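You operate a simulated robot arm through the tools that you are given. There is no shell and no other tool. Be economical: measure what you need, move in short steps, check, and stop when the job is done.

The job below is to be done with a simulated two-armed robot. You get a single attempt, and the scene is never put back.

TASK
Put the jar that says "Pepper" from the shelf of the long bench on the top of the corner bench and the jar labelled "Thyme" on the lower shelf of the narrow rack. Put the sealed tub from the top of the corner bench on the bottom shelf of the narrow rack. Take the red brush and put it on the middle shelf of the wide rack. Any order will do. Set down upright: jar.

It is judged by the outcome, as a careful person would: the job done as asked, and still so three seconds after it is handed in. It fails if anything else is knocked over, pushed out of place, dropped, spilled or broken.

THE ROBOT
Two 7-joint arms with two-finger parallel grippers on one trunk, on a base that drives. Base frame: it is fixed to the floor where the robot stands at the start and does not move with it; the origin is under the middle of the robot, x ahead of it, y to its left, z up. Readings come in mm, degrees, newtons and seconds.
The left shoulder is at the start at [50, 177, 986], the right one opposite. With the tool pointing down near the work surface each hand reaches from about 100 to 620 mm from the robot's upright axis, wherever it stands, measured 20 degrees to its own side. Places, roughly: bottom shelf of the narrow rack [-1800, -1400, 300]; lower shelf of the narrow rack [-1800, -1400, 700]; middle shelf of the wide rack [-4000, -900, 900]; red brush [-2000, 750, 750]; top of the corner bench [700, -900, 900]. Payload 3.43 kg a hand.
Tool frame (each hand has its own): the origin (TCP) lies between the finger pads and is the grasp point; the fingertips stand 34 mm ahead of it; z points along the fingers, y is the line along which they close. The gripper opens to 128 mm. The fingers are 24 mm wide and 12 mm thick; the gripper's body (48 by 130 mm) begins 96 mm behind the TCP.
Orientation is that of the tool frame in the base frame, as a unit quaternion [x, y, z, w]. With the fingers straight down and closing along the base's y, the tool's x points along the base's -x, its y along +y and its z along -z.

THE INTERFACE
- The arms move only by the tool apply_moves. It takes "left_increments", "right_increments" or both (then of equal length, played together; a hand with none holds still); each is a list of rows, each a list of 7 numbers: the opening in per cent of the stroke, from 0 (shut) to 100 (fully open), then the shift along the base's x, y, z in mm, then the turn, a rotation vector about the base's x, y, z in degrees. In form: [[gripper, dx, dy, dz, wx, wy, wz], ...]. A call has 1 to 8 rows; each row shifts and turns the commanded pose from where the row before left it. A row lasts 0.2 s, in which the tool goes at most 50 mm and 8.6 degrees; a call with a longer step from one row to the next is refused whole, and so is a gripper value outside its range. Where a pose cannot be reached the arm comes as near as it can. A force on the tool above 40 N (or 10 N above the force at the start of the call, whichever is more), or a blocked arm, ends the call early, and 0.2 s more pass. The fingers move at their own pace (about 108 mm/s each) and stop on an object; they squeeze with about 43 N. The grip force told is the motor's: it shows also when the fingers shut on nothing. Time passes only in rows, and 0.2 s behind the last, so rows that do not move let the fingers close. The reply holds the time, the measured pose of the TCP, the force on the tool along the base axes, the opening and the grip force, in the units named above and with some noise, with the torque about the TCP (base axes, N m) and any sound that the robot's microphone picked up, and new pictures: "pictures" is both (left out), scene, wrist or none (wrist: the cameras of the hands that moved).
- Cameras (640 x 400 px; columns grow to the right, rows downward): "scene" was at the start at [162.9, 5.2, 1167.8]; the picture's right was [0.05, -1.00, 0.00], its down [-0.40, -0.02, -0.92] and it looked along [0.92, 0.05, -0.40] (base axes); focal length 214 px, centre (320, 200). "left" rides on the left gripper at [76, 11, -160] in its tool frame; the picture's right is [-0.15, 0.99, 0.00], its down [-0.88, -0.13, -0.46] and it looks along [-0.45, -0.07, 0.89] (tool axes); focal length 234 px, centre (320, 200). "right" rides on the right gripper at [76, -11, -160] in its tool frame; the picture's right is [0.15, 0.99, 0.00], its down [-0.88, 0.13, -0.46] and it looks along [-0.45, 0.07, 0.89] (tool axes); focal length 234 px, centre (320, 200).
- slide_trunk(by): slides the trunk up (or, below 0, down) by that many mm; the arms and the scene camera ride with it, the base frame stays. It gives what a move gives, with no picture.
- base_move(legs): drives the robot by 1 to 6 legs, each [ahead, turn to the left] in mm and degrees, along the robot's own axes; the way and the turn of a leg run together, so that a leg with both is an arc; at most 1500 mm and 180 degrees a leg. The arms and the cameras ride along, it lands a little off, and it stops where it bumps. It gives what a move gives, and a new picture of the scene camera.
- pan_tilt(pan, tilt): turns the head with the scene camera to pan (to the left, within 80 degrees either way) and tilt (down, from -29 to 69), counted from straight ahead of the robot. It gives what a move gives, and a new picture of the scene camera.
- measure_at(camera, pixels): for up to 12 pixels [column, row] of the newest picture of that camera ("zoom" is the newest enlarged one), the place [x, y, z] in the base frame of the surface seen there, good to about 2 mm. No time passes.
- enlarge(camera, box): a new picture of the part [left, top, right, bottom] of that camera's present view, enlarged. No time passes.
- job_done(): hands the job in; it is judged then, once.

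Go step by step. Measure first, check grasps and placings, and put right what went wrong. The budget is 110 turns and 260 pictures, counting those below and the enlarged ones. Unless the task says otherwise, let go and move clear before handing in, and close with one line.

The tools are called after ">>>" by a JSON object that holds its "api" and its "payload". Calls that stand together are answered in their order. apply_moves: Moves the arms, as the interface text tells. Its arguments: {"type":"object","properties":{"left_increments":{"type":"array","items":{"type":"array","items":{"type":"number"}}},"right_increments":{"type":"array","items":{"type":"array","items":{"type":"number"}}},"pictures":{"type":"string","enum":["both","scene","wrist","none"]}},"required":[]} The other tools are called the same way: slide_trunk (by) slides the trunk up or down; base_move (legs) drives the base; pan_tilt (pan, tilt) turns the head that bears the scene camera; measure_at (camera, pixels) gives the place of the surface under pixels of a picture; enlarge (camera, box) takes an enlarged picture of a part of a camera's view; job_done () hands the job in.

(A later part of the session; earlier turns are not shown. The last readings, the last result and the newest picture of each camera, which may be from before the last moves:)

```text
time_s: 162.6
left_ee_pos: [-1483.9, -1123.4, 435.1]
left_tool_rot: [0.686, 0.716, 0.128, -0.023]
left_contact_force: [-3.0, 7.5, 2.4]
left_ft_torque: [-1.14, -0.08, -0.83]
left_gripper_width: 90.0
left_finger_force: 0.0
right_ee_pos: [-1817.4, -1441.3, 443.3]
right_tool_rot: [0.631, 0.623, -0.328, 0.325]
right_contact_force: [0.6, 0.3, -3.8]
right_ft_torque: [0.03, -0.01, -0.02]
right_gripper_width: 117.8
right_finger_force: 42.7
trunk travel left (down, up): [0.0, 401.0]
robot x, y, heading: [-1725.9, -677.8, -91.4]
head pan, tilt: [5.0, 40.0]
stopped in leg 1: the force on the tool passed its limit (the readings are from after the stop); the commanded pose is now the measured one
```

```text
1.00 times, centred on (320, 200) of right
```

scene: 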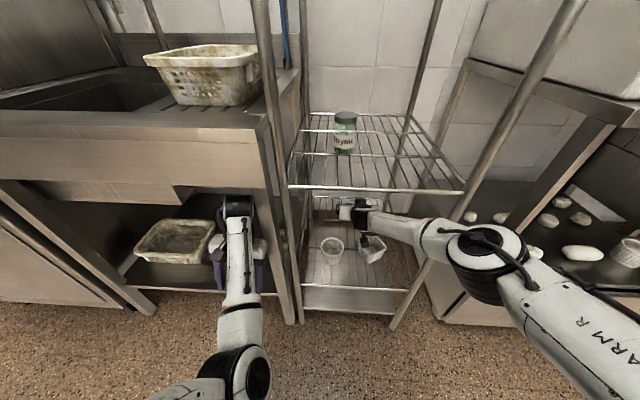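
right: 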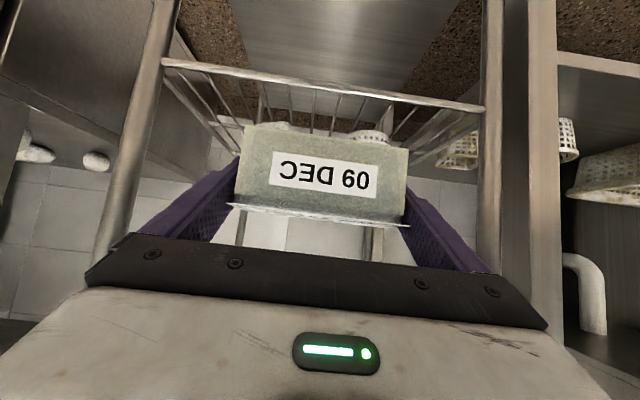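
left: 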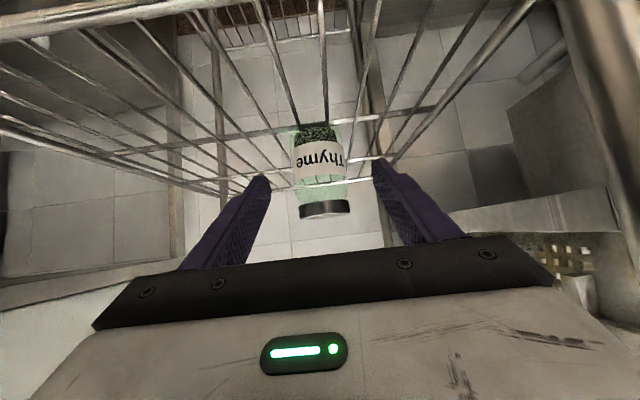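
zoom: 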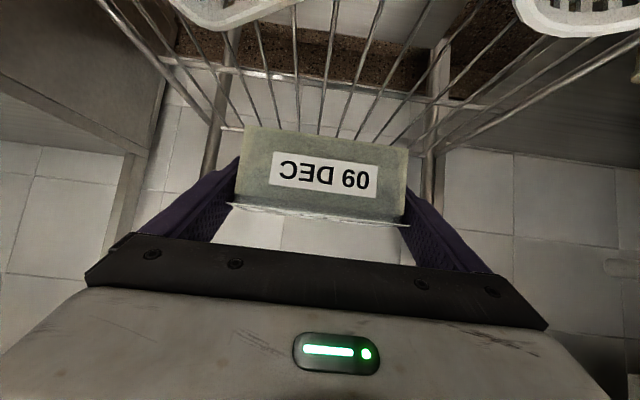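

The left hand touched the sink (light force). I'll ease back 25 mm and try finishing the depth with the right arm's own reach.

>>> {"api": "base_move", "payload": {"legs": [[-25, 0]]}}

>>> {"api": "apply_moves", "payload": {"right_increments": [[40, 0, -20, 0, 0, 0, 0], [40, 0, -20, 0, 0, 0, 0], [40, 0, -20, 0, 0, 0, 0], [40, 0, 0, 0, 0, 0, 0]], "pictures": "both"}}

```text
time_s: 163.4
left_ee_pos: [-1483.5, -1100.4, 435.5]
left_tool_rot: [0.686, 0.716, 0.129, -0.021]
left_contact_force: [-0.3, -0.5, 0.9]
left_ft_torque: [0.02, -0.02, 0.01]
left_gripper_width: 89.7
left_finger_force: 0.1
right_ee_pos: [-1816.6, -1416.3, 446.0]
right_tool_rot: [0.632, 0.622, -0.329, 0.325]
right_contact_force: [0.4, 0.5, -3.5]
right_ft_torque: [0.05, 0.03, 0.0]
right_gripper_width: 117.7
right_finger_force: 42.9
trunk travel left (down, up): [0.0, 401.0]
robot x, y, heading: [-1728.0, -654.3, -91.2]
head pan, tilt: [5.0, 40.0]
```

scene: 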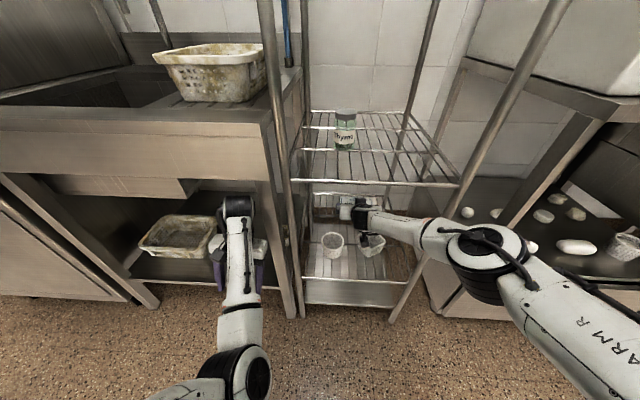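

```text
time_s: 164.4
left_ee_pos: [-1483.1, -1100.4, 435.5]
left_tool_rot: [0.685, 0.716, 0.128, -0.022]
left_contact_force: [-0.3, 0.4, 0.2]
left_ft_torque: [0.01, 0.04, 0.0]
left_gripper_width: 90.0
left_finger_force: 0.0
right_ee_pos: [-1810.8, -1435.3, 458.6]
right_tool_rot: [0.631, 0.622, -0.329, 0.325]
right_contact_force: [-0.1, -0.3, -3.8]
right_ft_torque: [0.04, -0.02, 0.0]
right_gripper_width: 117.9
right_finger_force: 42.2
right hand out of reach, approached as far as the arm can: row 1, 2, 3
trunk travel left (down, up): [0.0, 401.0]
robot x, y, heading: [-1724.0, -659.6, -91.4]
head pan, tilt: [5.0, 40.0]
```

scene: 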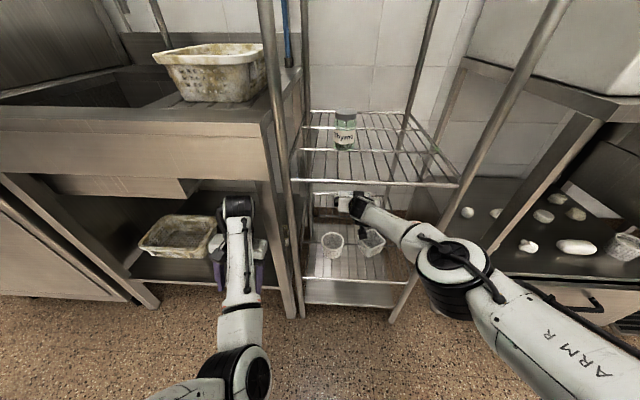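
right: 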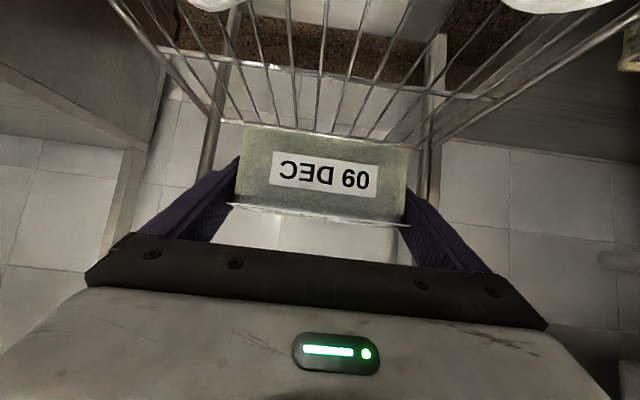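

The right arm is at its reach limit, so I must drive deeper with the left arm out of the way. I'll back out, and refold the left arm: first re-tilt it forward while rising, then up to its starting pose.

>>> {"api": "base_move", "payload": {"legs": [[-250, 0]]}}

>>> {"api": "apply_moves", "payload": {"left_increments": [[70, -12, -10, 15, -8.3, 0, 0], [70, -12, -10, 15, -8.3, 0, 0], [70, -12, -10, 20, -8.3, 0, 0], [70, -12, -10, 25, -8.3, 0, 0], [70, -12, -10, 30, -8.3, 0, 0], [70, -12, -10, 35, -8.3, 0, 0], [70, -12, 0, 40, -8.3, 0, 0], [70, -12, 0, 40, -8.3, 0, 0]], "pictures": "scene"}}

```text
time_s: 166.2
left_ee_pos: [-1476.8, -848.6, 435.5]
left_tool_rot: [0.686, 0.716, 0.129, -0.022]
left_contact_force: [-0.8, -0.3, -0.8]
left_ft_torque: [0.01, -0.03, 0.03]
left_gripper_width: 89.4
left_finger_force: 0.1
right_ee_pos: [-1804.1, -1184.4, 458.7]
right_tool_rot: [0.631, 0.622, -0.33, 0.325]
right_contact_force: [0.1, 0.3, -3.2]
right_ft_torque: [-0.01, 0.03, -0.01]
right_gripper_width: 117.7
right_finger_force: 42.9
trunk travel left (down, up): [0.0, 401.0]
robot x, y, heading: [-1714.9, -407.1, -91.5]
head pan, tilt: [5.0, 40.0]
```

scene: 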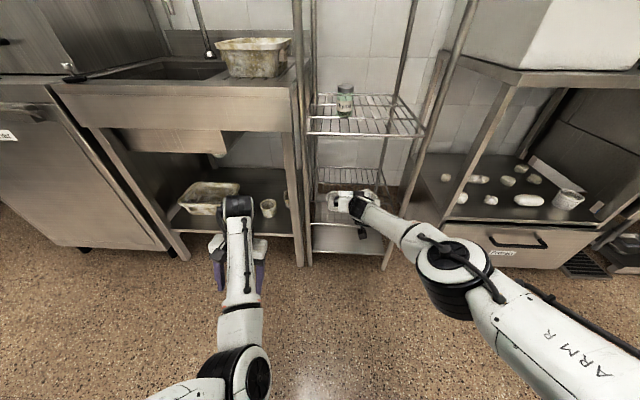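

```text
time_s: 167.0
left_ee_pos: [-1488.3, -929.9, 553.9]
left_tool_rot: [0.654, 0.731, -0.068, 0.184]
left_contact_force: [-0.3, -0.1, 0.2]
left_ft_torque: [-0.03, -0.02, -0.01]
left_gripper_width: 89.8
left_finger_force: 0.0
right_ee_pos: [-1803.7, -1183.4, 458.1]
right_tool_rot: [0.631, 0.623, -0.328, 0.325]
right_contact_force: [-0.7, 0.7, -3.4]
right_ft_torque: [-0.01, 0.01, -0.02]
right_gripper_width: 117.6
right_finger_force: 43.1
trunk travel left (down, up): [0.0, 401.0]
robot x, y, heading: [-1709.5, -408.7, -91.5]
head pan, tilt: [5.0, 40.0]
stopped in row 4 (left hand): the arm was blocked; the commanded pose is now the measured one
```

scene: 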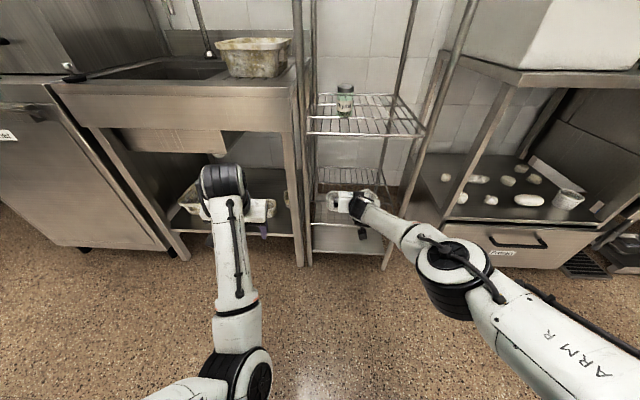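

Progress (z 554). Continuing: more forward tilt and rise, with roll correction.

>>> {"api": "apply_moves", "payload": {"left_increments": [[70, -6, -15, 15, -7, 2, 0], [70, -6, -15, 20, -7, 2, 0], [70, -6, -15, 30, -7, 2, 0], [70, -6, 0, 35, -7, 2, 0], [70, 0, 0, 40, -5, 0, 0], [70, 0, 0, 40, 0, 0, 0], [70, 0, 0, 40, 0, 0, 0], [70, 0, 0, 0, 0, 0, 0]], "pictures": "scene"}}

```text
time_s: 168.8
left_ee_pos: [-1498.1, -962.7, 704.1]
left_tool_rot: [0.589, 0.711, -0.256, 0.289]
left_contact_force: [0.4, -0.1, -1.0]
left_ft_torque: [0.01, -0.01, 0.0]
left_gripper_width: 89.8
left_finger_force: 0.1
right_ee_pos: [-1804.0, -1183.2, 457.6]
right_tool_rot: [0.631, 0.624, -0.328, 0.325]
right_contact_force: [-0.1, -0.1, -3.7]
right_ft_torque: [0.04, 0.0, 0.0]
right_gripper_width: 117.5
right_finger_force: 43.0
trunk travel left (down, up): [0.0, 401.0]
robot x, y, heading: [-1718.0, -403.3, -91.5]
head pan, tilt: [5.0, 40.0]
stopped in row 8 (left hand): the arm was blocked; the commanded pose is now the measured one
```

scene: 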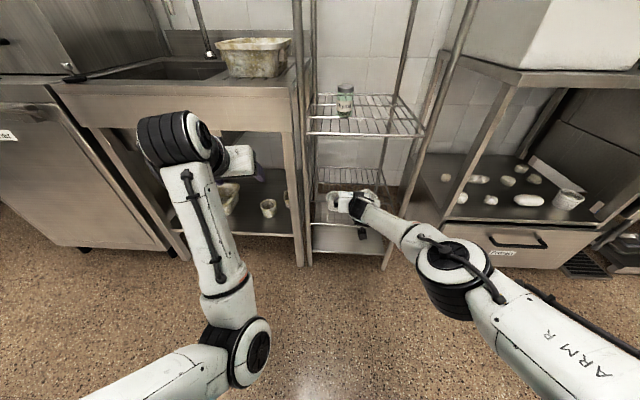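

Now raising the left hand straight up with the tilt kept.

>>> {"api": "apply_moves", "payload": {"left_increments": [[70, 0, 0, 40, 0, 0, 0], [70, 0, 0, 40, 0, 0, 0], [70, 0, 0, 40, 0, 0, 0], [70, 0, 0, 40, 0, 0, 0], [70, 0, 0, 40, 0, 0, 0], [70, 0, 0, 40, 0, 0, 0], [70, 0, 0, 40, 0, 0, 0], [70, 0, 0, 0, 0, 0, 0]], "pictures": "scene"}}

```text
time_s: 170.7
left_ee_pos: [-1477.9, -1008.4, 966.7]
left_tool_rot: [0.583, 0.717, -0.252, 0.288]
left_contact_force: [0.1, 1.1, 0.4]
left_ft_torque: [0.0, 0.02, -0.01]
left_gripper_width: 89.6
left_finger_force: 0.1
left hand out of reach, approached as far as the arm can: row 2, 3, 4, 5, 6
right_ee_pos: [-1804.1, -1183.4, 459.0]
right_tool_rot: [0.631, 0.623, -0.329, 0.325]
right_contact_force: [-0.6, 0.0, -3.1]
right_ft_torque: [-0.03, 0.0, 0.02]
right_gripper_width: 117.7
right_finger_force: 43.1
trunk travel left (down, up): [0.0, 401.0]
robot x, y, heading: [-1720.1, -403.5, -91.7]
head pan, tilt: [5.0, 40.0]
```

scene: 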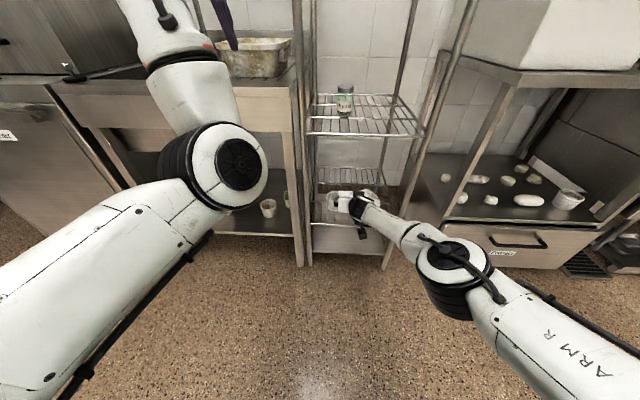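

Up at z 967. Now pulling back toward the starting pose while pitching down and rising.

>>> {"api": "apply_moves", "payload": {"left_increments": [[70, -5, 35, 10, 6, 0, 0], [70, -5, 35, 10, 6, 0, 0], [70, -5, 35, 10, 6, 0, 0], [70, -5, 35, 10, 6, 0, 0], [70, -5, 35, 10, 6, 0, 0], [70, -5, 35, 10, 6, 0, 0], [70, -5, 35, 10, 6, 0, 0], [70, 0, 30, 0, 4, 0, 0]], "pictures": "scene"}}

```text
time_s: 172.4
left_ee_pos: [-1460.5, -793.9, 1031.9]
left_tool_rot: [0.654, 0.754, 0.041, 0.035]
left_contact_force: [-0.5, -1.1, 0.2]
left_ft_torque: [0.05, -0.01, 0.01]
left_gripper_width: 89.7
left_finger_force: 0.0
left hand out of reach, approached as far as the arm can: row 1, 2, 3, 4, 6, 7, 8
right_ee_pos: [-1805.1, -1184.7, 458.2]
right_tool_rot: [0.632, 0.622, -0.329, 0.325]
right_contact_force: [0.3, 0.7, -3.5]
right_ft_torque: [-0.02, -0.02, 0.01]
right_gripper_width: 117.8
right_finger_force: 43.3
trunk travel left (down, up): [0.0, 401.0]
robot x, y, heading: [-1718.9, -403.7, -91.5]
head pan, tilt: [5.0, 40.0]
```

scene: 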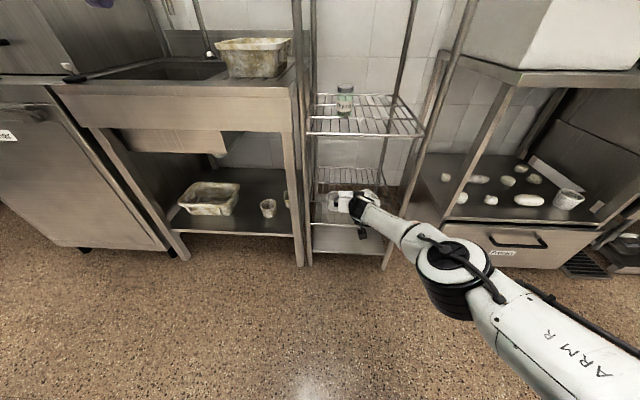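

Left arm is tucked high. Now bring the right hand to forward ≈735, z 447, x≈-1790, and drive in 330.

>>> {"api": "apply_moves", "payload": {"right_increments": [[40, 10, 23, -6, 0, 0, 0], [40, 10, 22, -6, 0, 0, 0], [40, 0, 0, 0, 0, 0, 0]], "pictures": "none"}}

>>> {"api": "base_move", "payload": {"legs": [[330, 0]]}}

>>> {"api": "enlarge", "payload": {"camera": "right", "box": [0, 0, 640, 400]}}

```text
time_s: 173.2
left_ee_pos: [-1460.3, -794.2, 1030.6]
left_tool_rot: [0.654, 0.755, 0.039, 0.034]
left_contact_force: [-0.5, 0.7, 0.5]
left_ft_torque: [-0.01, -0.01, 0.03]
left_gripper_width: 89.6
left_finger_force: 0.2
right_ee_pos: [-1785.1, -1138.5, 448.5]
right_tool_rot: [0.631, 0.622, -0.329, 0.325]
right_contact_force: [-0.7, -0.1, -3.5]
right_ft_torque: [0.04, 0.01, 0.0]
right_gripper_width: 117.8
right_finger_force: 42.5
trunk travel left (down, up): [0.0, 401.0]
robot x, y, heading: [-1720.4, -406.2, -91.6]
head pan, tilt: [5.0, 40.0]
```

```text
time_s: 175.4
left_ee_pos: [-1467.6, -1122.5, 1030.9]
left_tool_rot: [0.653, 0.755, 0.04, 0.034]
left_contact_force: [1.1, -0.2, 0.6]
left_ft_torque: [0.01, -0.02, 0.0]
left_gripper_width: 89.7
left_finger_force: 0.1
right_ee_pos: [-1791.8, -1467.7, 447.7]
right_tool_rot: [0.631, 0.623, -0.329, 0.325]
right_contact_force: [-0.4, 0.4, -3.5]
right_ft_torque: [0.02, -0.01, -0.03]
right_gripper_width: 117.8
right_finger_force: 43.1
trunk travel left (down, up): [0.0, 401.0]
robot x, y, heading: [-1724.6, -733.8, -91.4]
head pan, tilt: [5.0, 40.0]
```

scene: 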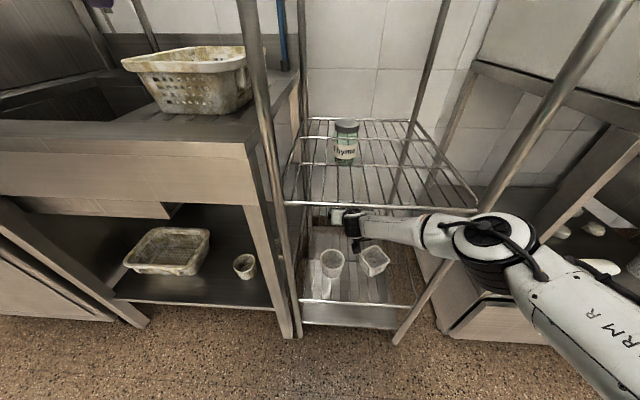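

```text
1.00 times, centred on (320, 200) of right
```

zoom: 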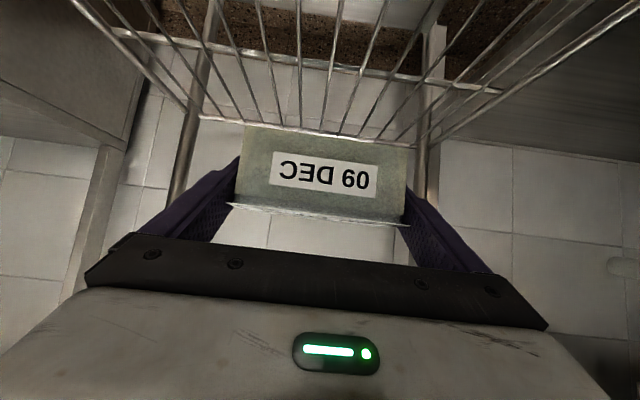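

In position at (-1792,-1468,448), no contacts. Lowering toward the bottom shelf.

>>> {"api": "apply_moves", "payload": {"right_increments": [[40, 0, 0, -20, 0, 0, 0], [40, 0, 0, -20, 0, 0, 0], [40, 0, 0, -20, 0, 0, 0], [40, 0, 0, -20, 0, 0, 0], [40, 0, 0, 0, 0, 0, 0]], "pictures": "both"}}

```text
time_s: 176.6
left_ee_pos: [-1466.7, -1122.3, 1031.3]
left_tool_rot: [0.653, 0.756, 0.04, 0.035]
left_contact_force: [0.2, 1.0, -0.4]
left_ft_torque: [-0.02, 0.03, -0.03]
left_gripper_width: 89.6
left_finger_force: 0.1
right_ee_pos: [-1792.8, -1464.6, 379.0]
right_tool_rot: [0.63, 0.624, -0.328, 0.326]
right_contact_force: [0.6, -0.1, -3.5]
right_ft_torque: [0.03, -0.02, 0.0]
right_gripper_width: 117.5
right_finger_force: 43.2
right hand out of reach, approached as far as the arm can: row 4
trunk travel left (down, up): [0.0, 401.0]
robot x, y, heading: [-1723.3, -736.8, -91.2]
head pan, tilt: [5.0, 40.0]
```

scene: 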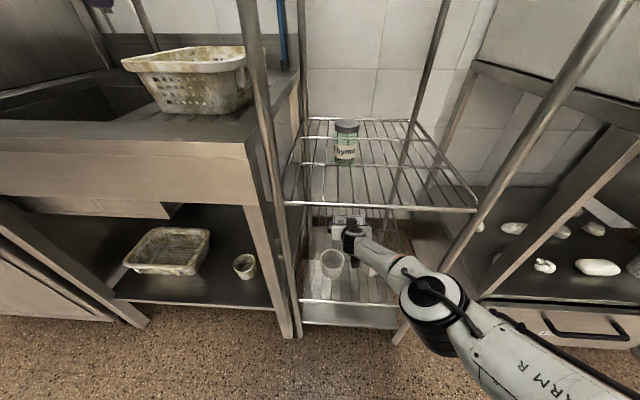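
right: 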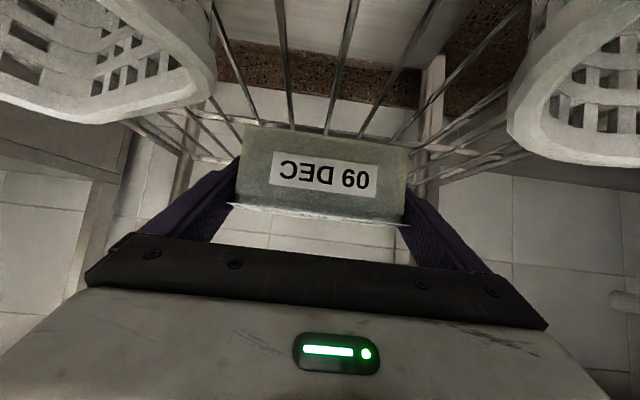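

At reach limit with z 379; I need ~20 mm lower. I'll drive 30 mm further and bring the hand back 30 while lowering (the wrist camera passes between the two cups).

>>> {"api": "base_move", "payload": {"legs": [[30, 0]]}}

>>> {"api": "apply_moves", "payload": {"right_increments": [[40, 0, 12, 0, 0, 0, 0], [40, 0, 12, -6, 0, 0, 0], [40, 0, 0, -6, 0, 0, 0], [40, 0, 0, -4, 0, 0, 0], [40, 0, 0, 0, 0, 0, 0]], "pictures": "wrist"}}

```text
time_s: 177.5
left_ee_pos: [-1465.9, -1152.0, 1030.9]
left_tool_rot: [0.654, 0.755, 0.04, 0.035]
left_contact_force: [-0.8, 0.0, 0.8]
left_ft_torque: [0.02, 0.04, 0.02]
left_gripper_width: 89.9
left_finger_force: 0.1
right_ee_pos: [-1793.9, -1494.9, 378.2]
right_tool_rot: [0.63, 0.623, -0.329, 0.326]
right_contact_force: [0.0, -0.7, -3.6]
right_ft_torque: [0.02, 0.03, -0.02]
right_gripper_width: 117.5
right_finger_force: 43.2
trunk travel left (down, up): [0.0, 401.0]
robot x, y, heading: [-1723.4, -762.5, -91.1]
head pan, tilt: [5.0, 40.0]
```

scene: 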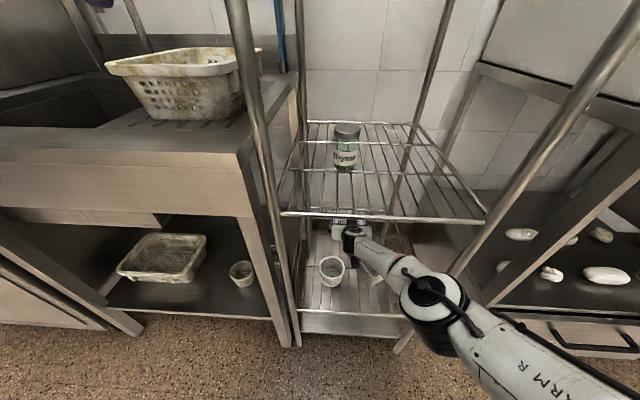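

```text
time_s: 178.7
left_ee_pos: [-1465.8, -1152.0, 1031.4]
left_tool_rot: [0.654, 0.755, 0.04, 0.034]
left_contact_force: [-0.1, 0.3, 0.2]
left_ft_torque: [0.02, 0.03, -0.01]
left_gripper_width: 89.6
left_finger_force: 0.1
right_ee_pos: [-1794.2, -1470.3, 362.0]
right_tool_rot: [0.631, 0.623, -0.328, 0.325]
right_contact_force: [0.6, -0.1, -2.6]
right_ft_torque: [0.01, 0.0, 0.01]
right_gripper_width: 118.0
right_finger_force: 42.8
trunk travel left (down, up): [0.0, 401.0]
robot x, y, heading: [-1725.9, -761.8, -91.2]
head pan, tilt: [5.0, 40.0]
```

right: 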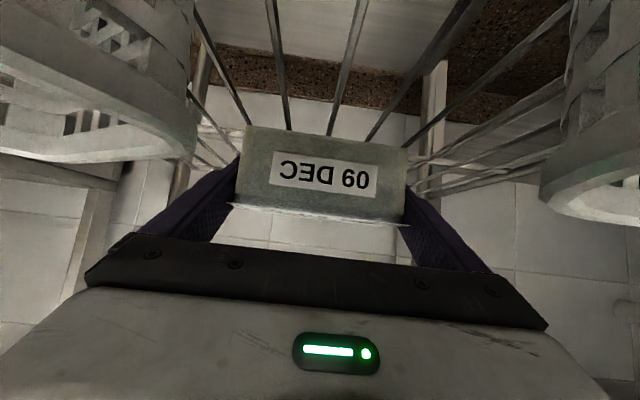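

>>> {"api": "apply_moves", "payload": {"right_increments": [[40, 0, 0, -2, 0, 0, 0], [40, 0, 0, -2, 0, 0, 0], [40, 0, 0, 0, 0, 0, 0]], "pictures": "none"}}

```text
time_s: 179.5
left_ee_pos: [-1466.8, -1152.0, 1031.7]
left_tool_rot: [0.653, 0.755, 0.04, 0.034]
left_contact_force: [0.0, -0.5, 0.0]
left_ft_torque: [-0.02, 0.0, 0.02]
left_gripper_width: 89.6
left_finger_force: 0.0
right_ee_pos: [-1794.7, -1470.9, 359.4]
right_tool_rot: [0.631, 0.623, -0.329, 0.325]
right_contact_force: [-0.3, -0.1, -0.1]
right_ft_torque: [-0.1, 0.05, 0.01]
right_gripper_width: 117.6
right_finger_force: 43.5
trunk travel left (down, up): [0.0, 401.0]
robot x, y, heading: [-1722.6, -764.9, -91.0]
head pan, tilt: [5.0, 40.0]
```

Touching down. One more millimetre, open fully, then rise straight up.

>>> {"api": "apply_moves", "payload": {"right_increments": [[40, 0, 0, -1, 0, 0, 0], [100, 0, 0, 0, 0, 0, 0], [100, 0, 0, 0, 0, 0, 0], [100, 0, 0, 0, 0, 0, 0], [100, 0, 0, 10, 0, 0, 0], [100, 0, 0, 20, 0, 0, 0], [100, 0, 0, 25, 0, 0, 0], [100, 0, 0, 25, 0, 0, 0]], "pictures": "wrist"}}

```text
time_s: 181.5
left_ee_pos: [-1465.9, -1150.6, 1032.1]
left_tool_rot: [0.653, 0.755, 0.04, 0.034]
left_contact_force: [-0.3, -0.4, -0.1]
left_ft_torque: [0.04, -0.02, -0.02]
left_gripper_width: 89.7
left_finger_force: 0.1
right_ee_pos: [-1783.0, -1452.1, 416.3]
right_tool_rot: [0.63, 0.637, -0.313, 0.317]
right_contact_force: [0.3, 0.0, 0.0]
right_ft_torque: [-0.01, 0.04, -0.01]
right_gripper_width: 128.0
right_finger_force: 0.1
trunk travel left (down, up): [0.0, 401.0]
robot x, y, heading: [-1726.2, -762.2, -91.4]
head pan, tilt: [5.0, 40.0]
stopped in row 8 (right hand): the arm was blocked; the commanded pose is now the measured one
```

right: 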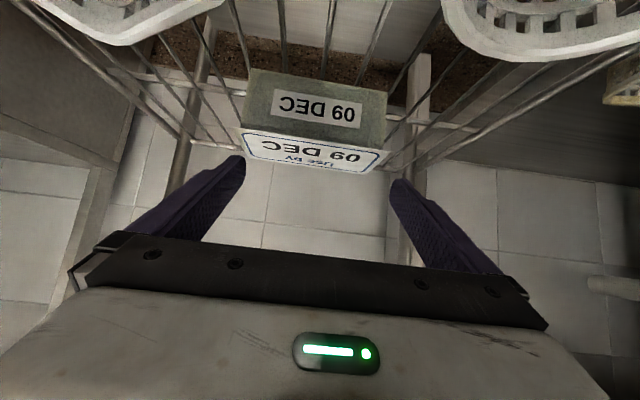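

The tub is set on the bottom shelf, but the arm was blocked while rising; looking for what it touches.

>>> {"api": "apply_moves", "payload": {"right_increments": [[100, 0, 0, 0, 0, 0, 0]], "pictures": "scene"}}

>>> {"api": "enlarge", "payload": {"camera": "scene", "box": [280, 190, 520, 340]}}

>>> {"api": "measure_at", "payload": {"camera": "zoom", "pixels": [[400, 260], [330, 215], [270, 180], [230, 130], [300, 160], [350, 190], [420, 210], [450, 170], [480, 250], [150, 180], [200, 130], [440, 300]]}}

```text
time_s: 181.9
left_ee_pos: [-1465.2, -1150.7, 1030.6]
left_tool_rot: [0.653, 0.755, 0.04, 0.034]
left_contact_force: [0.2, -0.4, -0.2]
left_ft_torque: [0.0, 0.02, -0.01]
left_gripper_width: 89.4
left_finger_force: 0.0
right_ee_pos: [-1784.0, -1453.3, 417.2]
right_tool_rot: [0.631, 0.635, -0.314, 0.317]
right_contact_force: [-0.6, -0.5, -0.4]
right_ft_torque: [0.04, -0.01, 0.0]
right_gripper_width: 127.9
right_finger_force: 0.0
trunk travel left (down, up): [0.0, 401.0]
robot x, y, heading: [-1723.1, -762.3, -91.1]
head pan, tilt: [5.0, 40.0]
```

scene: 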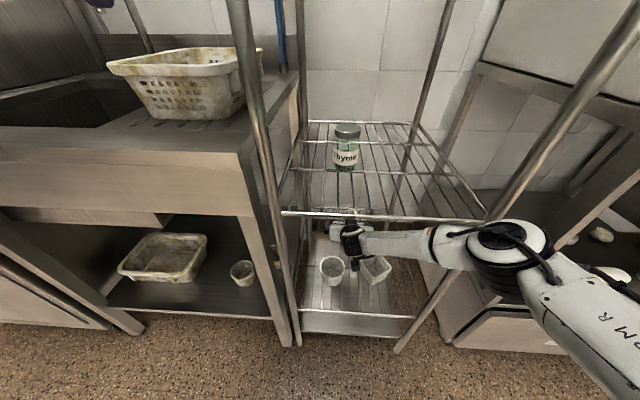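

```text
2.67 times, centred on (400, 265) of scene
```

zoom: 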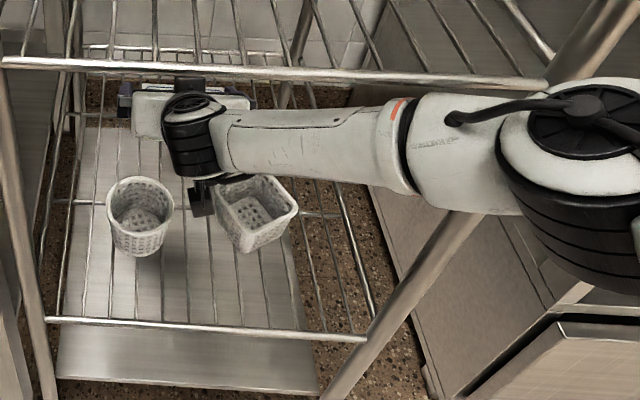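

```text
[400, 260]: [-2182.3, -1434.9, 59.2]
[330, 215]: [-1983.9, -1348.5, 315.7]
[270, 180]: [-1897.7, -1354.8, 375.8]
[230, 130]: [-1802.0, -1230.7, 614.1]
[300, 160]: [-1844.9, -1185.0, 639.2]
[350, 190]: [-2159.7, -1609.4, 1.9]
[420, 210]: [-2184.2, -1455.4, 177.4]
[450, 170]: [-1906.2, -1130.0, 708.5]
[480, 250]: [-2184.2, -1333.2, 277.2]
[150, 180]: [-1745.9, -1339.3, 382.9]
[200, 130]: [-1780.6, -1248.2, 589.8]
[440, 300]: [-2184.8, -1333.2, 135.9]
```

The elbow merely swung outward; forearm z≈640–708 is under/ahead of the shelf bar. Verifying cup 2 hasn't moved, as the wrist camera is near it.

>>> {"api": "enlarge", "payload": {"camera": "scene", "box": [310, 215, 410, 295]}}

>>> {"api": "measure_at", "payload": {"camera": "zoom", "pixels": [[525, 285], [430, 305], [395, 345], [465, 255], [140, 270], [80, 290], [150, 310], [215, 275], [295, 280], [300, 265], [400, 335], [517, 280]]}}

```text
5.00 times, centred on (360, 255) of scene
```

zoom: 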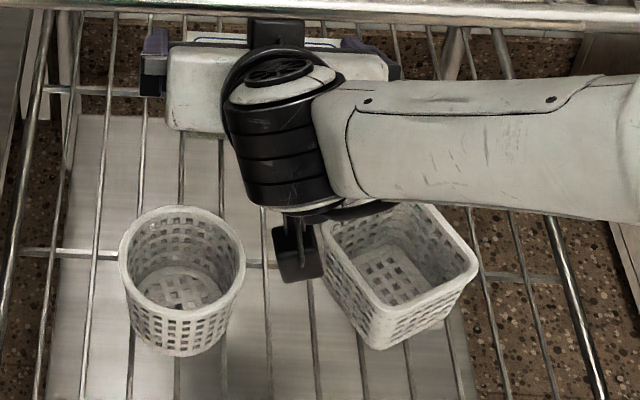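

```text
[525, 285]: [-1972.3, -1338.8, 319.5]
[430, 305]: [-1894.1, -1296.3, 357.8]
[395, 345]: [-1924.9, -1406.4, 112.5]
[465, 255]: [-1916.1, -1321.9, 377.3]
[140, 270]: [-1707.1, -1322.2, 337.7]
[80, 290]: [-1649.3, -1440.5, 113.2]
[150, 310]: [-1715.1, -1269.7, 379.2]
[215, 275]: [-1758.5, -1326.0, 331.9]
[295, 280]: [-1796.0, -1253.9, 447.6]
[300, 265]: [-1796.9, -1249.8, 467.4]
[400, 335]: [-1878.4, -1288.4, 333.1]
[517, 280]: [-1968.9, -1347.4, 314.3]
```

Cups unmoved; wrist camera is above them. Raising the right hand another 30 mm gently.

>>> {"api": "apply_moves", "payload": {"right_increments": [[100, 0, 0, 8, 0, 0, 0], [100, 0, 0, 8, 0, 0, 0], [100, 0, 0, 8, 0, 0, 0], [100, 0, 0, 8, 0, 0, 0], [100, 0, 0, 0, 0, 0, 0]], "pictures": "wrist"}}

```text
time_s: 183.3
left_ee_pos: [-1464.8, -1150.1, 1033.6]
left_tool_rot: [0.653, 0.755, 0.039, 0.035]
left_contact_force: [-0.4, -0.1, -0.7]
left_ft_torque: [0.0, 0.01, 0.02]
left_gripper_width: 89.7
left_finger_force: 0.0
right_ee_pos: [-1773.9, -1425.3, 413.9]
right_tool_rot: [0.634, 0.65, -0.291, 0.301]
right_contact_force: [-0.5, 0.8, 0.6]
right_ft_torque: [0.03, -0.03, -0.04]
right_gripper_width: 128.1
right_finger_force: 0.0
trunk travel left (down, up): [0.0, 401.0]
robot x, y, heading: [-1722.2, -761.4, -91.3]
head pan, tilt: [5.0, 40.0]
stopped in row 5 (right hand): the arm was blocked; the commanded pose is now the measured one
```

right: 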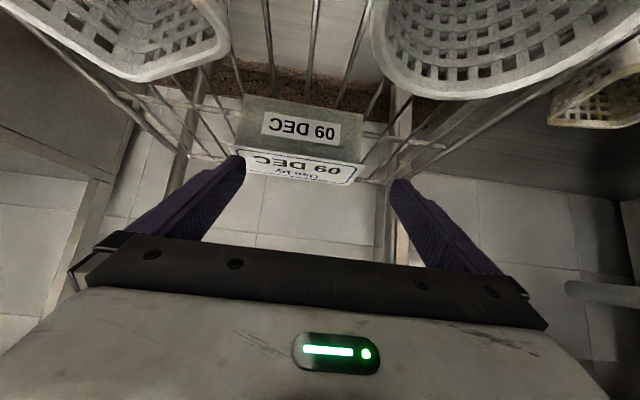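

The arm is at an awkward limit, so I'll lift with the trunk instead: +25 mm gives the fingertips ~27 mm over the cups while the forearm stays below the upper shelf. Then back out straight.

>>> {"api": "slide_trunk", "payload": {"by": 25}}

>>> {"api": "base_move", "payload": {"legs": [[-340, 0]]}}

>>> {"api": "enlarge", "payload": {"camera": "scene", "box": [260, 60, 460, 280]}}

```text
time_s: 184.0
left_ee_pos: [-1468.3, -1148.8, 1055.8]
left_tool_rot: [0.653, 0.755, 0.04, 0.036]
left_contact_force: [1.0, 0.7, -0.7]
left_ft_torque: [-0.04, 0.02, -0.01]
left_gripper_width: 89.4
left_finger_force: 0.1
right_ee_pos: [-1773.6, -1411.6, 419.5]
right_tool_rot: [0.638, 0.654, -0.282, 0.293]
right_contact_force: [0.6, 0.2, 0.5]
right_ft_torque: [0.0, 0.02, -0.02]
right_gripper_width: 128.3
right_finger_force: 0.1
trunk travel left (down, up): [-25.0, 376.0]
robot x, y, heading: [-1726.9, -760.0, -91.4]
head pan, tilt: [5.0, 40.0]
```

```text
time_s: 186.2
left_ee_pos: [-1459.4, -810.3, 1056.8]
left_tool_rot: [0.654, 0.754, 0.039, 0.034]
left_contact_force: [0.6, -0.4, 0.2]
left_ft_torque: [0.01, 0.06, 0.02]
left_gripper_width: 89.7
left_finger_force: 0.0
right_ee_pos: [-1768.2, -1086.1, 439.0]
right_tool_rot: [0.635, 0.648, -0.293, 0.302]
right_contact_force: [1.0, 0.9, 0.3]
right_ft_torque: [-0.02, 0.02, 0.02]
right_gripper_width: 128.3
right_finger_force: 0.1
trunk travel left (down, up): [-25.0, 376.0]
robot x, y, heading: [-1713.8, -421.3, -91.7]
head pan, tilt: [5.0, 40.0]
```

scene: 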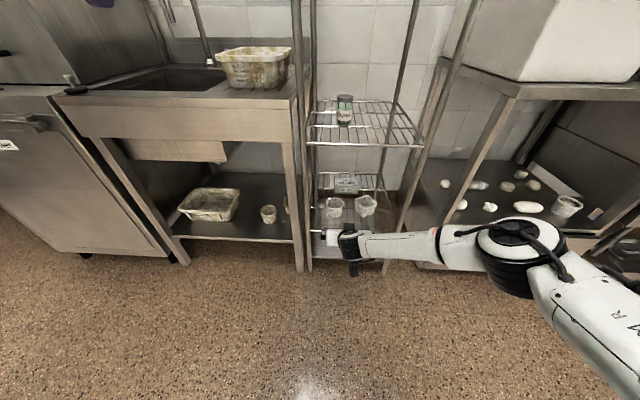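

```text
1.82 times, centred on (360, 170) of scene
```

zoom: 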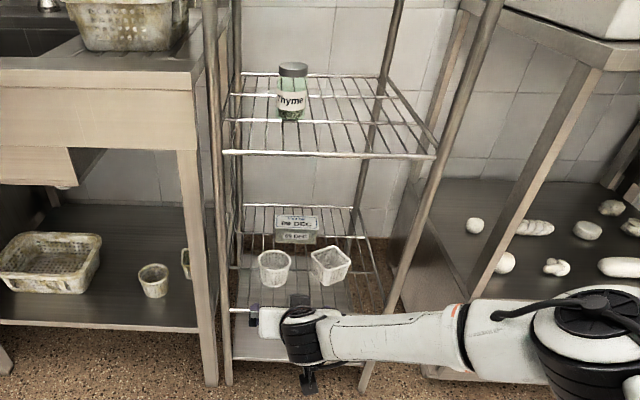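

All placed well: Thyme on the lower shelf, tub on the bottom shelf, cups untouched. Next the red brush: retract/raise the right hand, turn to the east, and look toward the table with the head.

>>> {"api": "apply_moves", "payload": {"right_increments": [[60, -5, 28, 28, 0, 0, 0], [60, -5, 28, 28, 0, 0, 0], [60, -5, 28, 28, 0, 0, 0], [60, -5, 28, 28, 0, 0, 0], [60, -5, 28, 28, 0, 0, 0], [60, -5, 28, 28, 0, 0, 0], [60, 0, 28, 28, 0, 0, 0]], "pictures": "none"}}

>>> {"api": "slide_trunk", "payload": {"by": 370}}

>>> {"api": "base_move", "payload": {"legs": [[0, 91.5]]}}

>>> {"api": "pan_tilt", "payload": {"pan": 79, "tilt": 35}}

```text
time_s: 187.8
left_ee_pos: [-1458.3, -811.0, 1057.8]
left_tool_rot: [0.655, 0.754, 0.041, 0.034]
left_contact_force: [-0.3, -0.4, 0.8]
left_ft_torque: [0.0, -0.02, 0.0]
left_gripper_width: 89.7
left_finger_force: 0.0
right_ee_pos: [-1800.2, -889.9, 634.4]
right_tool_rot: [0.635, 0.648, -0.294, 0.302]
right_contact_force: [-0.3, 0.3, -0.8]
right_ft_torque: [-0.02, -0.02, 0.04]
right_gripper_width: 76.6
right_finger_force: 0.0
trunk travel left (down, up): [-25.0, 376.0]
robot x, y, heading: [-1715.4, -421.5, -91.4]
head pan, tilt: [5.0, 40.0]
```

```text
time_s: 191.4
left_ee_pos: [-1459.0, -809.9, 1426.3]
left_tool_rot: [0.655, 0.754, 0.038, 0.034]
left_contact_force: [-0.3, 0.2, 0.2]
left_ft_torque: [0.01, -0.03, 0.02]
left_gripper_width: 89.2
left_finger_force: 0.0
right_ee_pos: [-1799.5, -889.1, 1003.8]
right_tool_rot: [0.635, 0.648, -0.293, 0.302]
right_contact_force: [-0.3, -0.5, -0.7]
right_ft_torque: [-0.02, -0.04, -0.01]
right_gripper_width: 76.6
right_finger_force: 0.1
trunk travel left (down, up): [-395.0, 6.0]
robot x, y, heading: [-1714.6, -422.6, -91.3]
head pan, tilt: [5.0, 40.0]
```

```text
time_s: 195.7
left_ee_pos: [-1333.3, -155.6, 1425.8]
left_tool_rot: [-0.082, 0.995, 0.052, -0.004]
left_contact_force: [-1.4, -0.5, 0.0]
left_ft_torque: [0.01, -0.01, 0.02]
left_gripper_width: 89.5
left_finger_force: 0.1
right_ee_pos: [-1246.0, -491.9, 1003.5]
right_tool_rot: [-0.018, 0.907, 0.011, 0.42]
right_contact_force: [-0.6, -0.9, -0.7]
right_ft_torque: [0.01, 0.01, 0.02]
right_gripper_width: 76.9
right_finger_force: 0.1
trunk travel left (down, up): [-395.0, 6.0]
robot x, y, heading: [-1715.6, -422.1, 0.1]
head pan, tilt: [5.0, 40.0]
```

scene: 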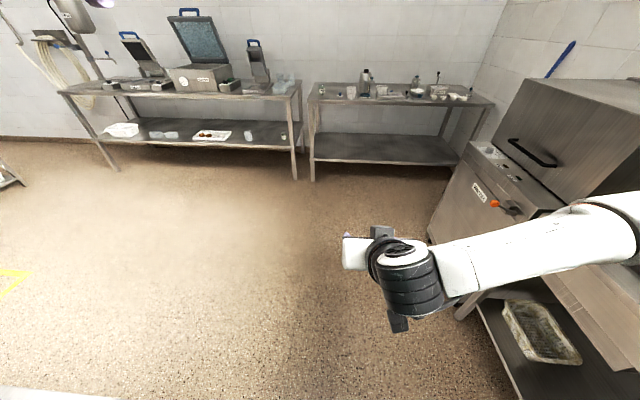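

```text
time_s: 197.1
left_ee_pos: [-1334.0, -153.4, 1427.6]
left_tool_rot: [-0.082, 0.995, 0.05, -0.004]
left_contact_force: [0.1, 0.4, 0.5]
left_ft_torque: [-0.02, -0.03, -0.04]
left_gripper_width: 89.8
left_finger_force: 0.0
right_ee_pos: [-1245.6, -492.7, 1003.6]
right_tool_rot: [-0.019, 0.907, 0.011, 0.421]
right_contact_force: [0.0, 0.4, -0.5]
right_ft_torque: [0.01, 0.01, 0.02]
right_gripper_width: 76.5
right_finger_force: 0.0
trunk travel left (down, up): [-395.0, 6.0]
robot x, y, heading: [-1716.4, -421.8, -0.3]
head pan, tilt: [79.0, 35.0]
```

scene: 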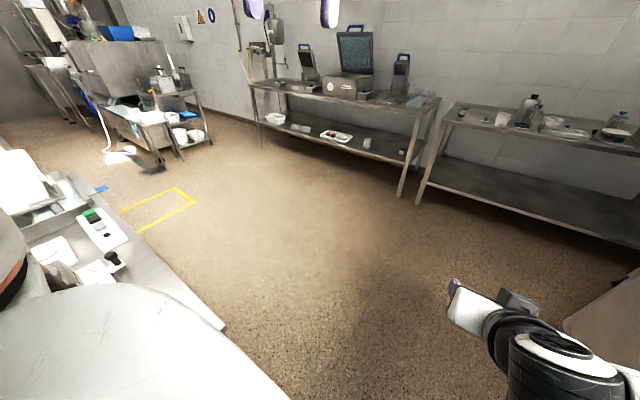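

The table runs north from y=0 between x≈-2210 and -1530; the brush is best reached from its west side. I'll turn by the south and drive west, then look.

>>> {"api": "base_move", "payload": {"legs": [[0, -180], [1000, 0]]}}

>>> {"api": "pan_tilt", "payload": {"pan": -60, "tilt": 30}}

```text
time_s: 209.6
left_ee_pos: [-3093.8, -708.1, 1427.2]
left_tool_rot: [0.995, 0.089, 0.004, 0.052]
left_contact_force: [0.1, 0.2, -0.8]
left_ft_torque: [0.0, 0.0, 0.02]
left_gripper_width: 89.8
left_finger_force: 0.0
right_ee_pos: [-3187.2, -369.1, 1002.9]
right_tool_rot: [0.907, 0.026, -0.42, 0.014]
right_contact_force: [-0.2, 0.4, 0.1]
right_ft_torque: [0.01, -0.02, -0.01]
right_gripper_width: 76.8
right_finger_force: 0.1
trunk travel left (down, up): [-395.0, 6.0]
robot x, y, heading: [-2715.3, -433.6, -178.9]
head pan, tilt: [79.0, 35.0]
```

scene: 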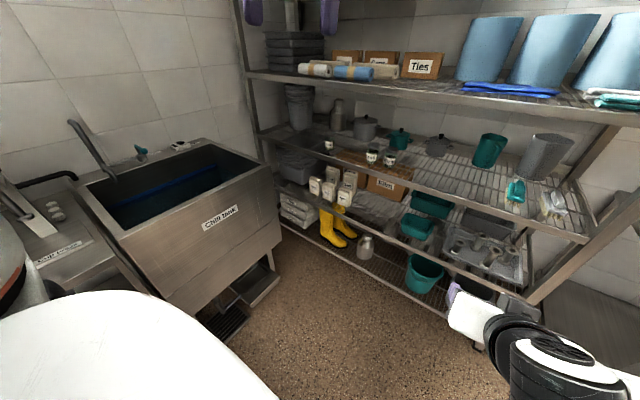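

```text
time_s: 211.8
left_ee_pos: [-3093.1, -706.7, 1427.0]
left_tool_rot: [0.995, 0.089, 0.004, 0.051]
left_contact_force: [-0.2, -0.6, -0.4]
left_ft_torque: [-0.01, 0.02, -0.02]
left_gripper_width: 89.9
left_finger_force: 0.1
right_ee_pos: [-3187.2, -369.6, 1003.5]
right_tool_rot: [0.907, 0.025, -0.421, 0.014]
right_contact_force: [-0.2, -0.3, -1.0]
right_ft_torque: [-0.05, 0.02, -0.01]
right_gripper_width: 76.8
right_finger_force: 0.0
trunk travel left (down, up): [-395.0, 6.0]
robot x, y, heading: [-2715.9, -436.5, -179.5]
head pan, tilt: [-60.0, 30.0]
```

scene: 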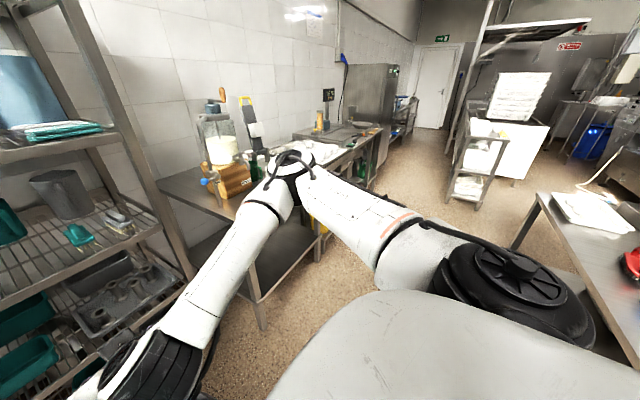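

>>> {"api": "measure_at", "payload": {"camera": "scene", "pixels": [[225, 215], [262, 328], [315, 255], [350, 195], [540, 200], [520, 245], [620, 310], [630, 262], [300, 320], [150, 170], [190, 270], [480, 190]]}}

>>> {"api": "pan_tilt", "payload": {"pan": -80, "tilt": 35}}

```text
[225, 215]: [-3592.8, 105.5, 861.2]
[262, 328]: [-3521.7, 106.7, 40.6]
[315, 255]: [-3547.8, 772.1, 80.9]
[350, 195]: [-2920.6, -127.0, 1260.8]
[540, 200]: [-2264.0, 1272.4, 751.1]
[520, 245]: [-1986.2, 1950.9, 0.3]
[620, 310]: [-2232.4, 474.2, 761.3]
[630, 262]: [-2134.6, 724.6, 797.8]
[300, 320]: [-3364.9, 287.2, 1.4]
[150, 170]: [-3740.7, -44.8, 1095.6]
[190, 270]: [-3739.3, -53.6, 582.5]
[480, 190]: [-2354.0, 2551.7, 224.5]
```

```text
time_s: 212.7
left_ee_pos: [-3093.2, -705.9, 1427.2]
left_tool_rot: [0.995, 0.089, 0.003, 0.05]
left_contact_force: [-0.6, 0.0, 0.0]
left_ft_torque: [-0.02, -0.02, 0.01]
left_gripper_width: 89.8
left_finger_force: 0.1
right_ee_pos: [-3186.4, -370.0, 1003.3]
right_tool_rot: [0.907, 0.027, -0.421, 0.015]
right_contact_force: [0.4, -0.6, -0.3]
right_ft_torque: [0.01, 0.02, -0.02]
right_gripper_width: 77.0
right_finger_force: 0.0
trunk travel left (down, up): [-395.0, 6.0]
robot x, y, heading: [-2714.7, -433.6, -179.0]
head pan, tilt: [-80.0, 35.0]
```

scene: 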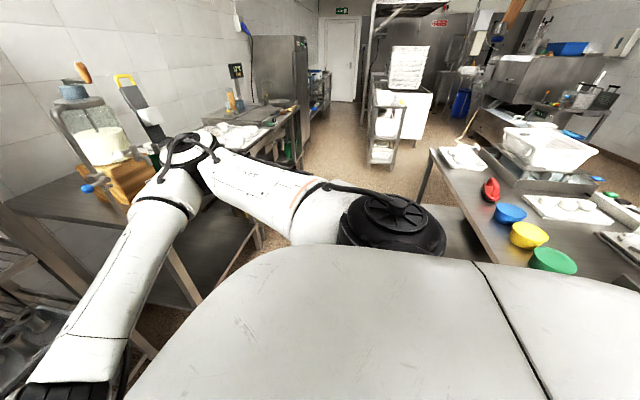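

A red object at (490,188) on the table's west side; enlarging.

>>> {"api": "enlarge", "payload": {"camera": "scene", "box": [430, 130, 590, 230]}}

>>> {"api": "measure_at", "payload": {"camera": "zoom", "pixels": [[225, 250], [240, 235], [255, 270], [245, 215], [240, 280], [320, 330], [150, 100], [260, 190], [390, 130], [240, 300]]}}

```text
4.00 times, centred on (510, 180) of scene
```

zoom: 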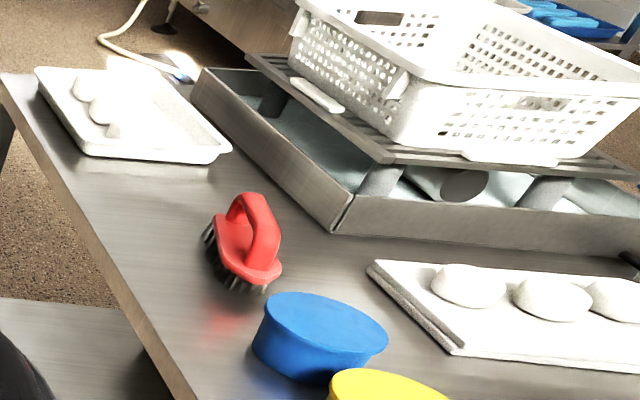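

```text
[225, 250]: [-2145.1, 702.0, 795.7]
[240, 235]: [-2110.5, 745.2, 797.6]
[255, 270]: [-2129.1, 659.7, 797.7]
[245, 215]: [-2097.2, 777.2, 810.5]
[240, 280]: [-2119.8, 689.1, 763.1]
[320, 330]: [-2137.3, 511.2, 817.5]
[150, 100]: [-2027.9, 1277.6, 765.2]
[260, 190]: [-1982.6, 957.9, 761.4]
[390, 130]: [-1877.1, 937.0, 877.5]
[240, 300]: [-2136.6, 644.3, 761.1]
```

It's the red scrub brush with a loop handle: centre ≈(-2120,715), long axis about 75° from x, block top z≈798, table z≈761. I'll go to a spot west of the table facing it diagonally.

>>> {"api": "base_move", "payload": {"legs": [[0, -91], [660, 0], [0, -48]]}}

>>> {"api": "pan_tilt", "payload": {"pan": 0, "tilt": 42}}

```text
time_s: 222.3
left_ee_pos: [-2605.9, 682.8, 1427.0]
left_tool_rot: [-0.432, 0.9, 0.046, -0.021]
left_contact_force: [-0.5, 0.2, -0.3]
left_ft_torque: [0.0, 0.02, -0.02]
left_gripper_width: 89.6
left_finger_force: 0.0
right_ee_pos: [-2315.8, 489.8, 1003.2]
right_tool_rot: [-0.342, 0.84, 0.161, 0.389]
right_contact_force: [0.8, -0.1, 0.7]
right_ft_torque: [0.0, -0.06, 0.0]
right_gripper_width: 76.9
right_finger_force: 0.0
trunk travel left (down, up): [-395.0, 6.0]
robot x, y, heading: [-2715.2, 225.1, 41.8]
head pan, tilt: [-80.0, 35.0]
```

scene: 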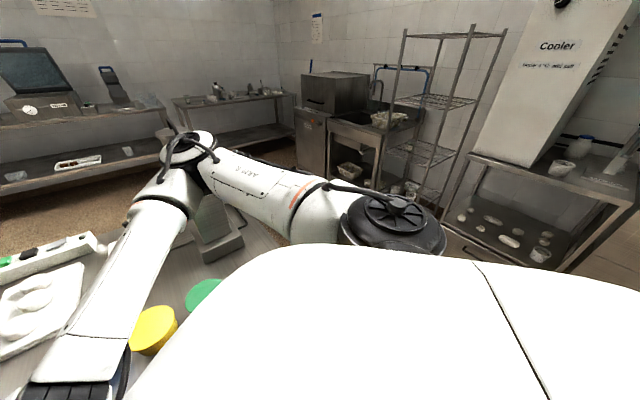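

```text
time_s: 223.9
left_ee_pos: [-2606.6, 682.5, 1427.1]
left_tool_rot: [-0.433, 0.9, 0.046, -0.021]
left_contact_force: [0.2, 0.0, 0.0]
left_ft_torque: [0.0, -0.01, 0.02]
left_gripper_width: 89.8
left_finger_force: 0.0
right_ee_pos: [-2314.9, 490.9, 1003.7]
right_tool_rot: [-0.343, 0.84, 0.162, 0.389]
right_contact_force: [0.3, 0.4, -0.5]
right_ft_torque: [-0.04, 0.0, -0.01]
right_gripper_width: 77.0
right_finger_force: 0.1
trunk travel left (down, up): [-395.0, 6.0]
robot x, y, heading: [-2713.6, 224.9, 41.8]
head pan, tilt: [0.0, 42.0]
```

scene: 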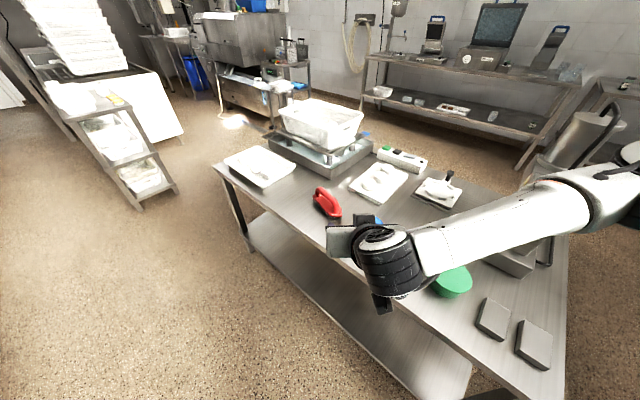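

>>> {"api": "enlarge", "payload": {"camera": "scene", "box": [295, 170, 375, 230]}}

>>> {"api": "measure_at", "payload": {"camera": "zoom", "pixels": [[170, 205], [215, 170], [260, 240], [340, 300], [340, 340], [250, 310], [360, 350], [300, 270], [180, 180], [230, 150], [160, 240], [290, 340]]}}

```text
6.67 times, centred on (335, 200) of scene
```

zoom: 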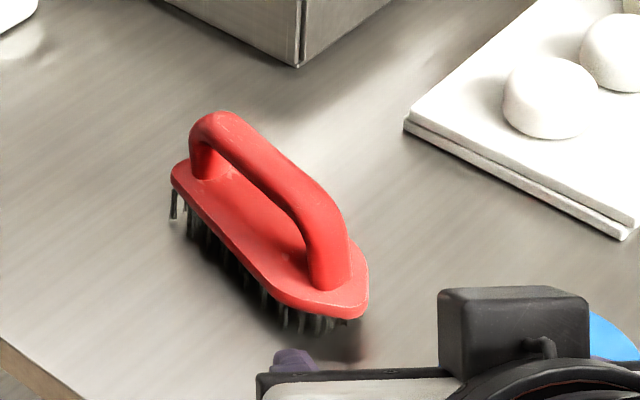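

```text
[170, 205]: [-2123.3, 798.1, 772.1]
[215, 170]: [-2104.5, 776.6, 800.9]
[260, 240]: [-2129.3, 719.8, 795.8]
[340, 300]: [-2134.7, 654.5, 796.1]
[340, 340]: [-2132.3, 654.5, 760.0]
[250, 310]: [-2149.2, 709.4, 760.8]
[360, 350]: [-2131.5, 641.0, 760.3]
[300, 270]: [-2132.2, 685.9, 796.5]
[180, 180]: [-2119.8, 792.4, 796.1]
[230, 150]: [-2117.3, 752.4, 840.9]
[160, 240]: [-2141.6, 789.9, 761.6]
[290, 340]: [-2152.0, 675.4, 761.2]
```

>>> {"api": "measure_at", "payload": {"camera": "zoom", "pixels": [[176, 184], [215, 232], [270, 292], [345, 314], [366, 290], [362, 265], [350, 238], [210, 125], [260, 160], [300, 195], [330, 235], [335, 275]]}}

```text
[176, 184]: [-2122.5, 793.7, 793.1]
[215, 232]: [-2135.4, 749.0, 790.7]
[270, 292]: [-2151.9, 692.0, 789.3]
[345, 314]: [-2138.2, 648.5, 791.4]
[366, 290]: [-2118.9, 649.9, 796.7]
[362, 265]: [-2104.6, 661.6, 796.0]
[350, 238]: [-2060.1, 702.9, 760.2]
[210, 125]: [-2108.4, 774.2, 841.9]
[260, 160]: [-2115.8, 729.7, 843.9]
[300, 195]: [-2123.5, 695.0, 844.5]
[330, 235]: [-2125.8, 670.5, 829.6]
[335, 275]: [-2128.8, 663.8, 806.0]
```

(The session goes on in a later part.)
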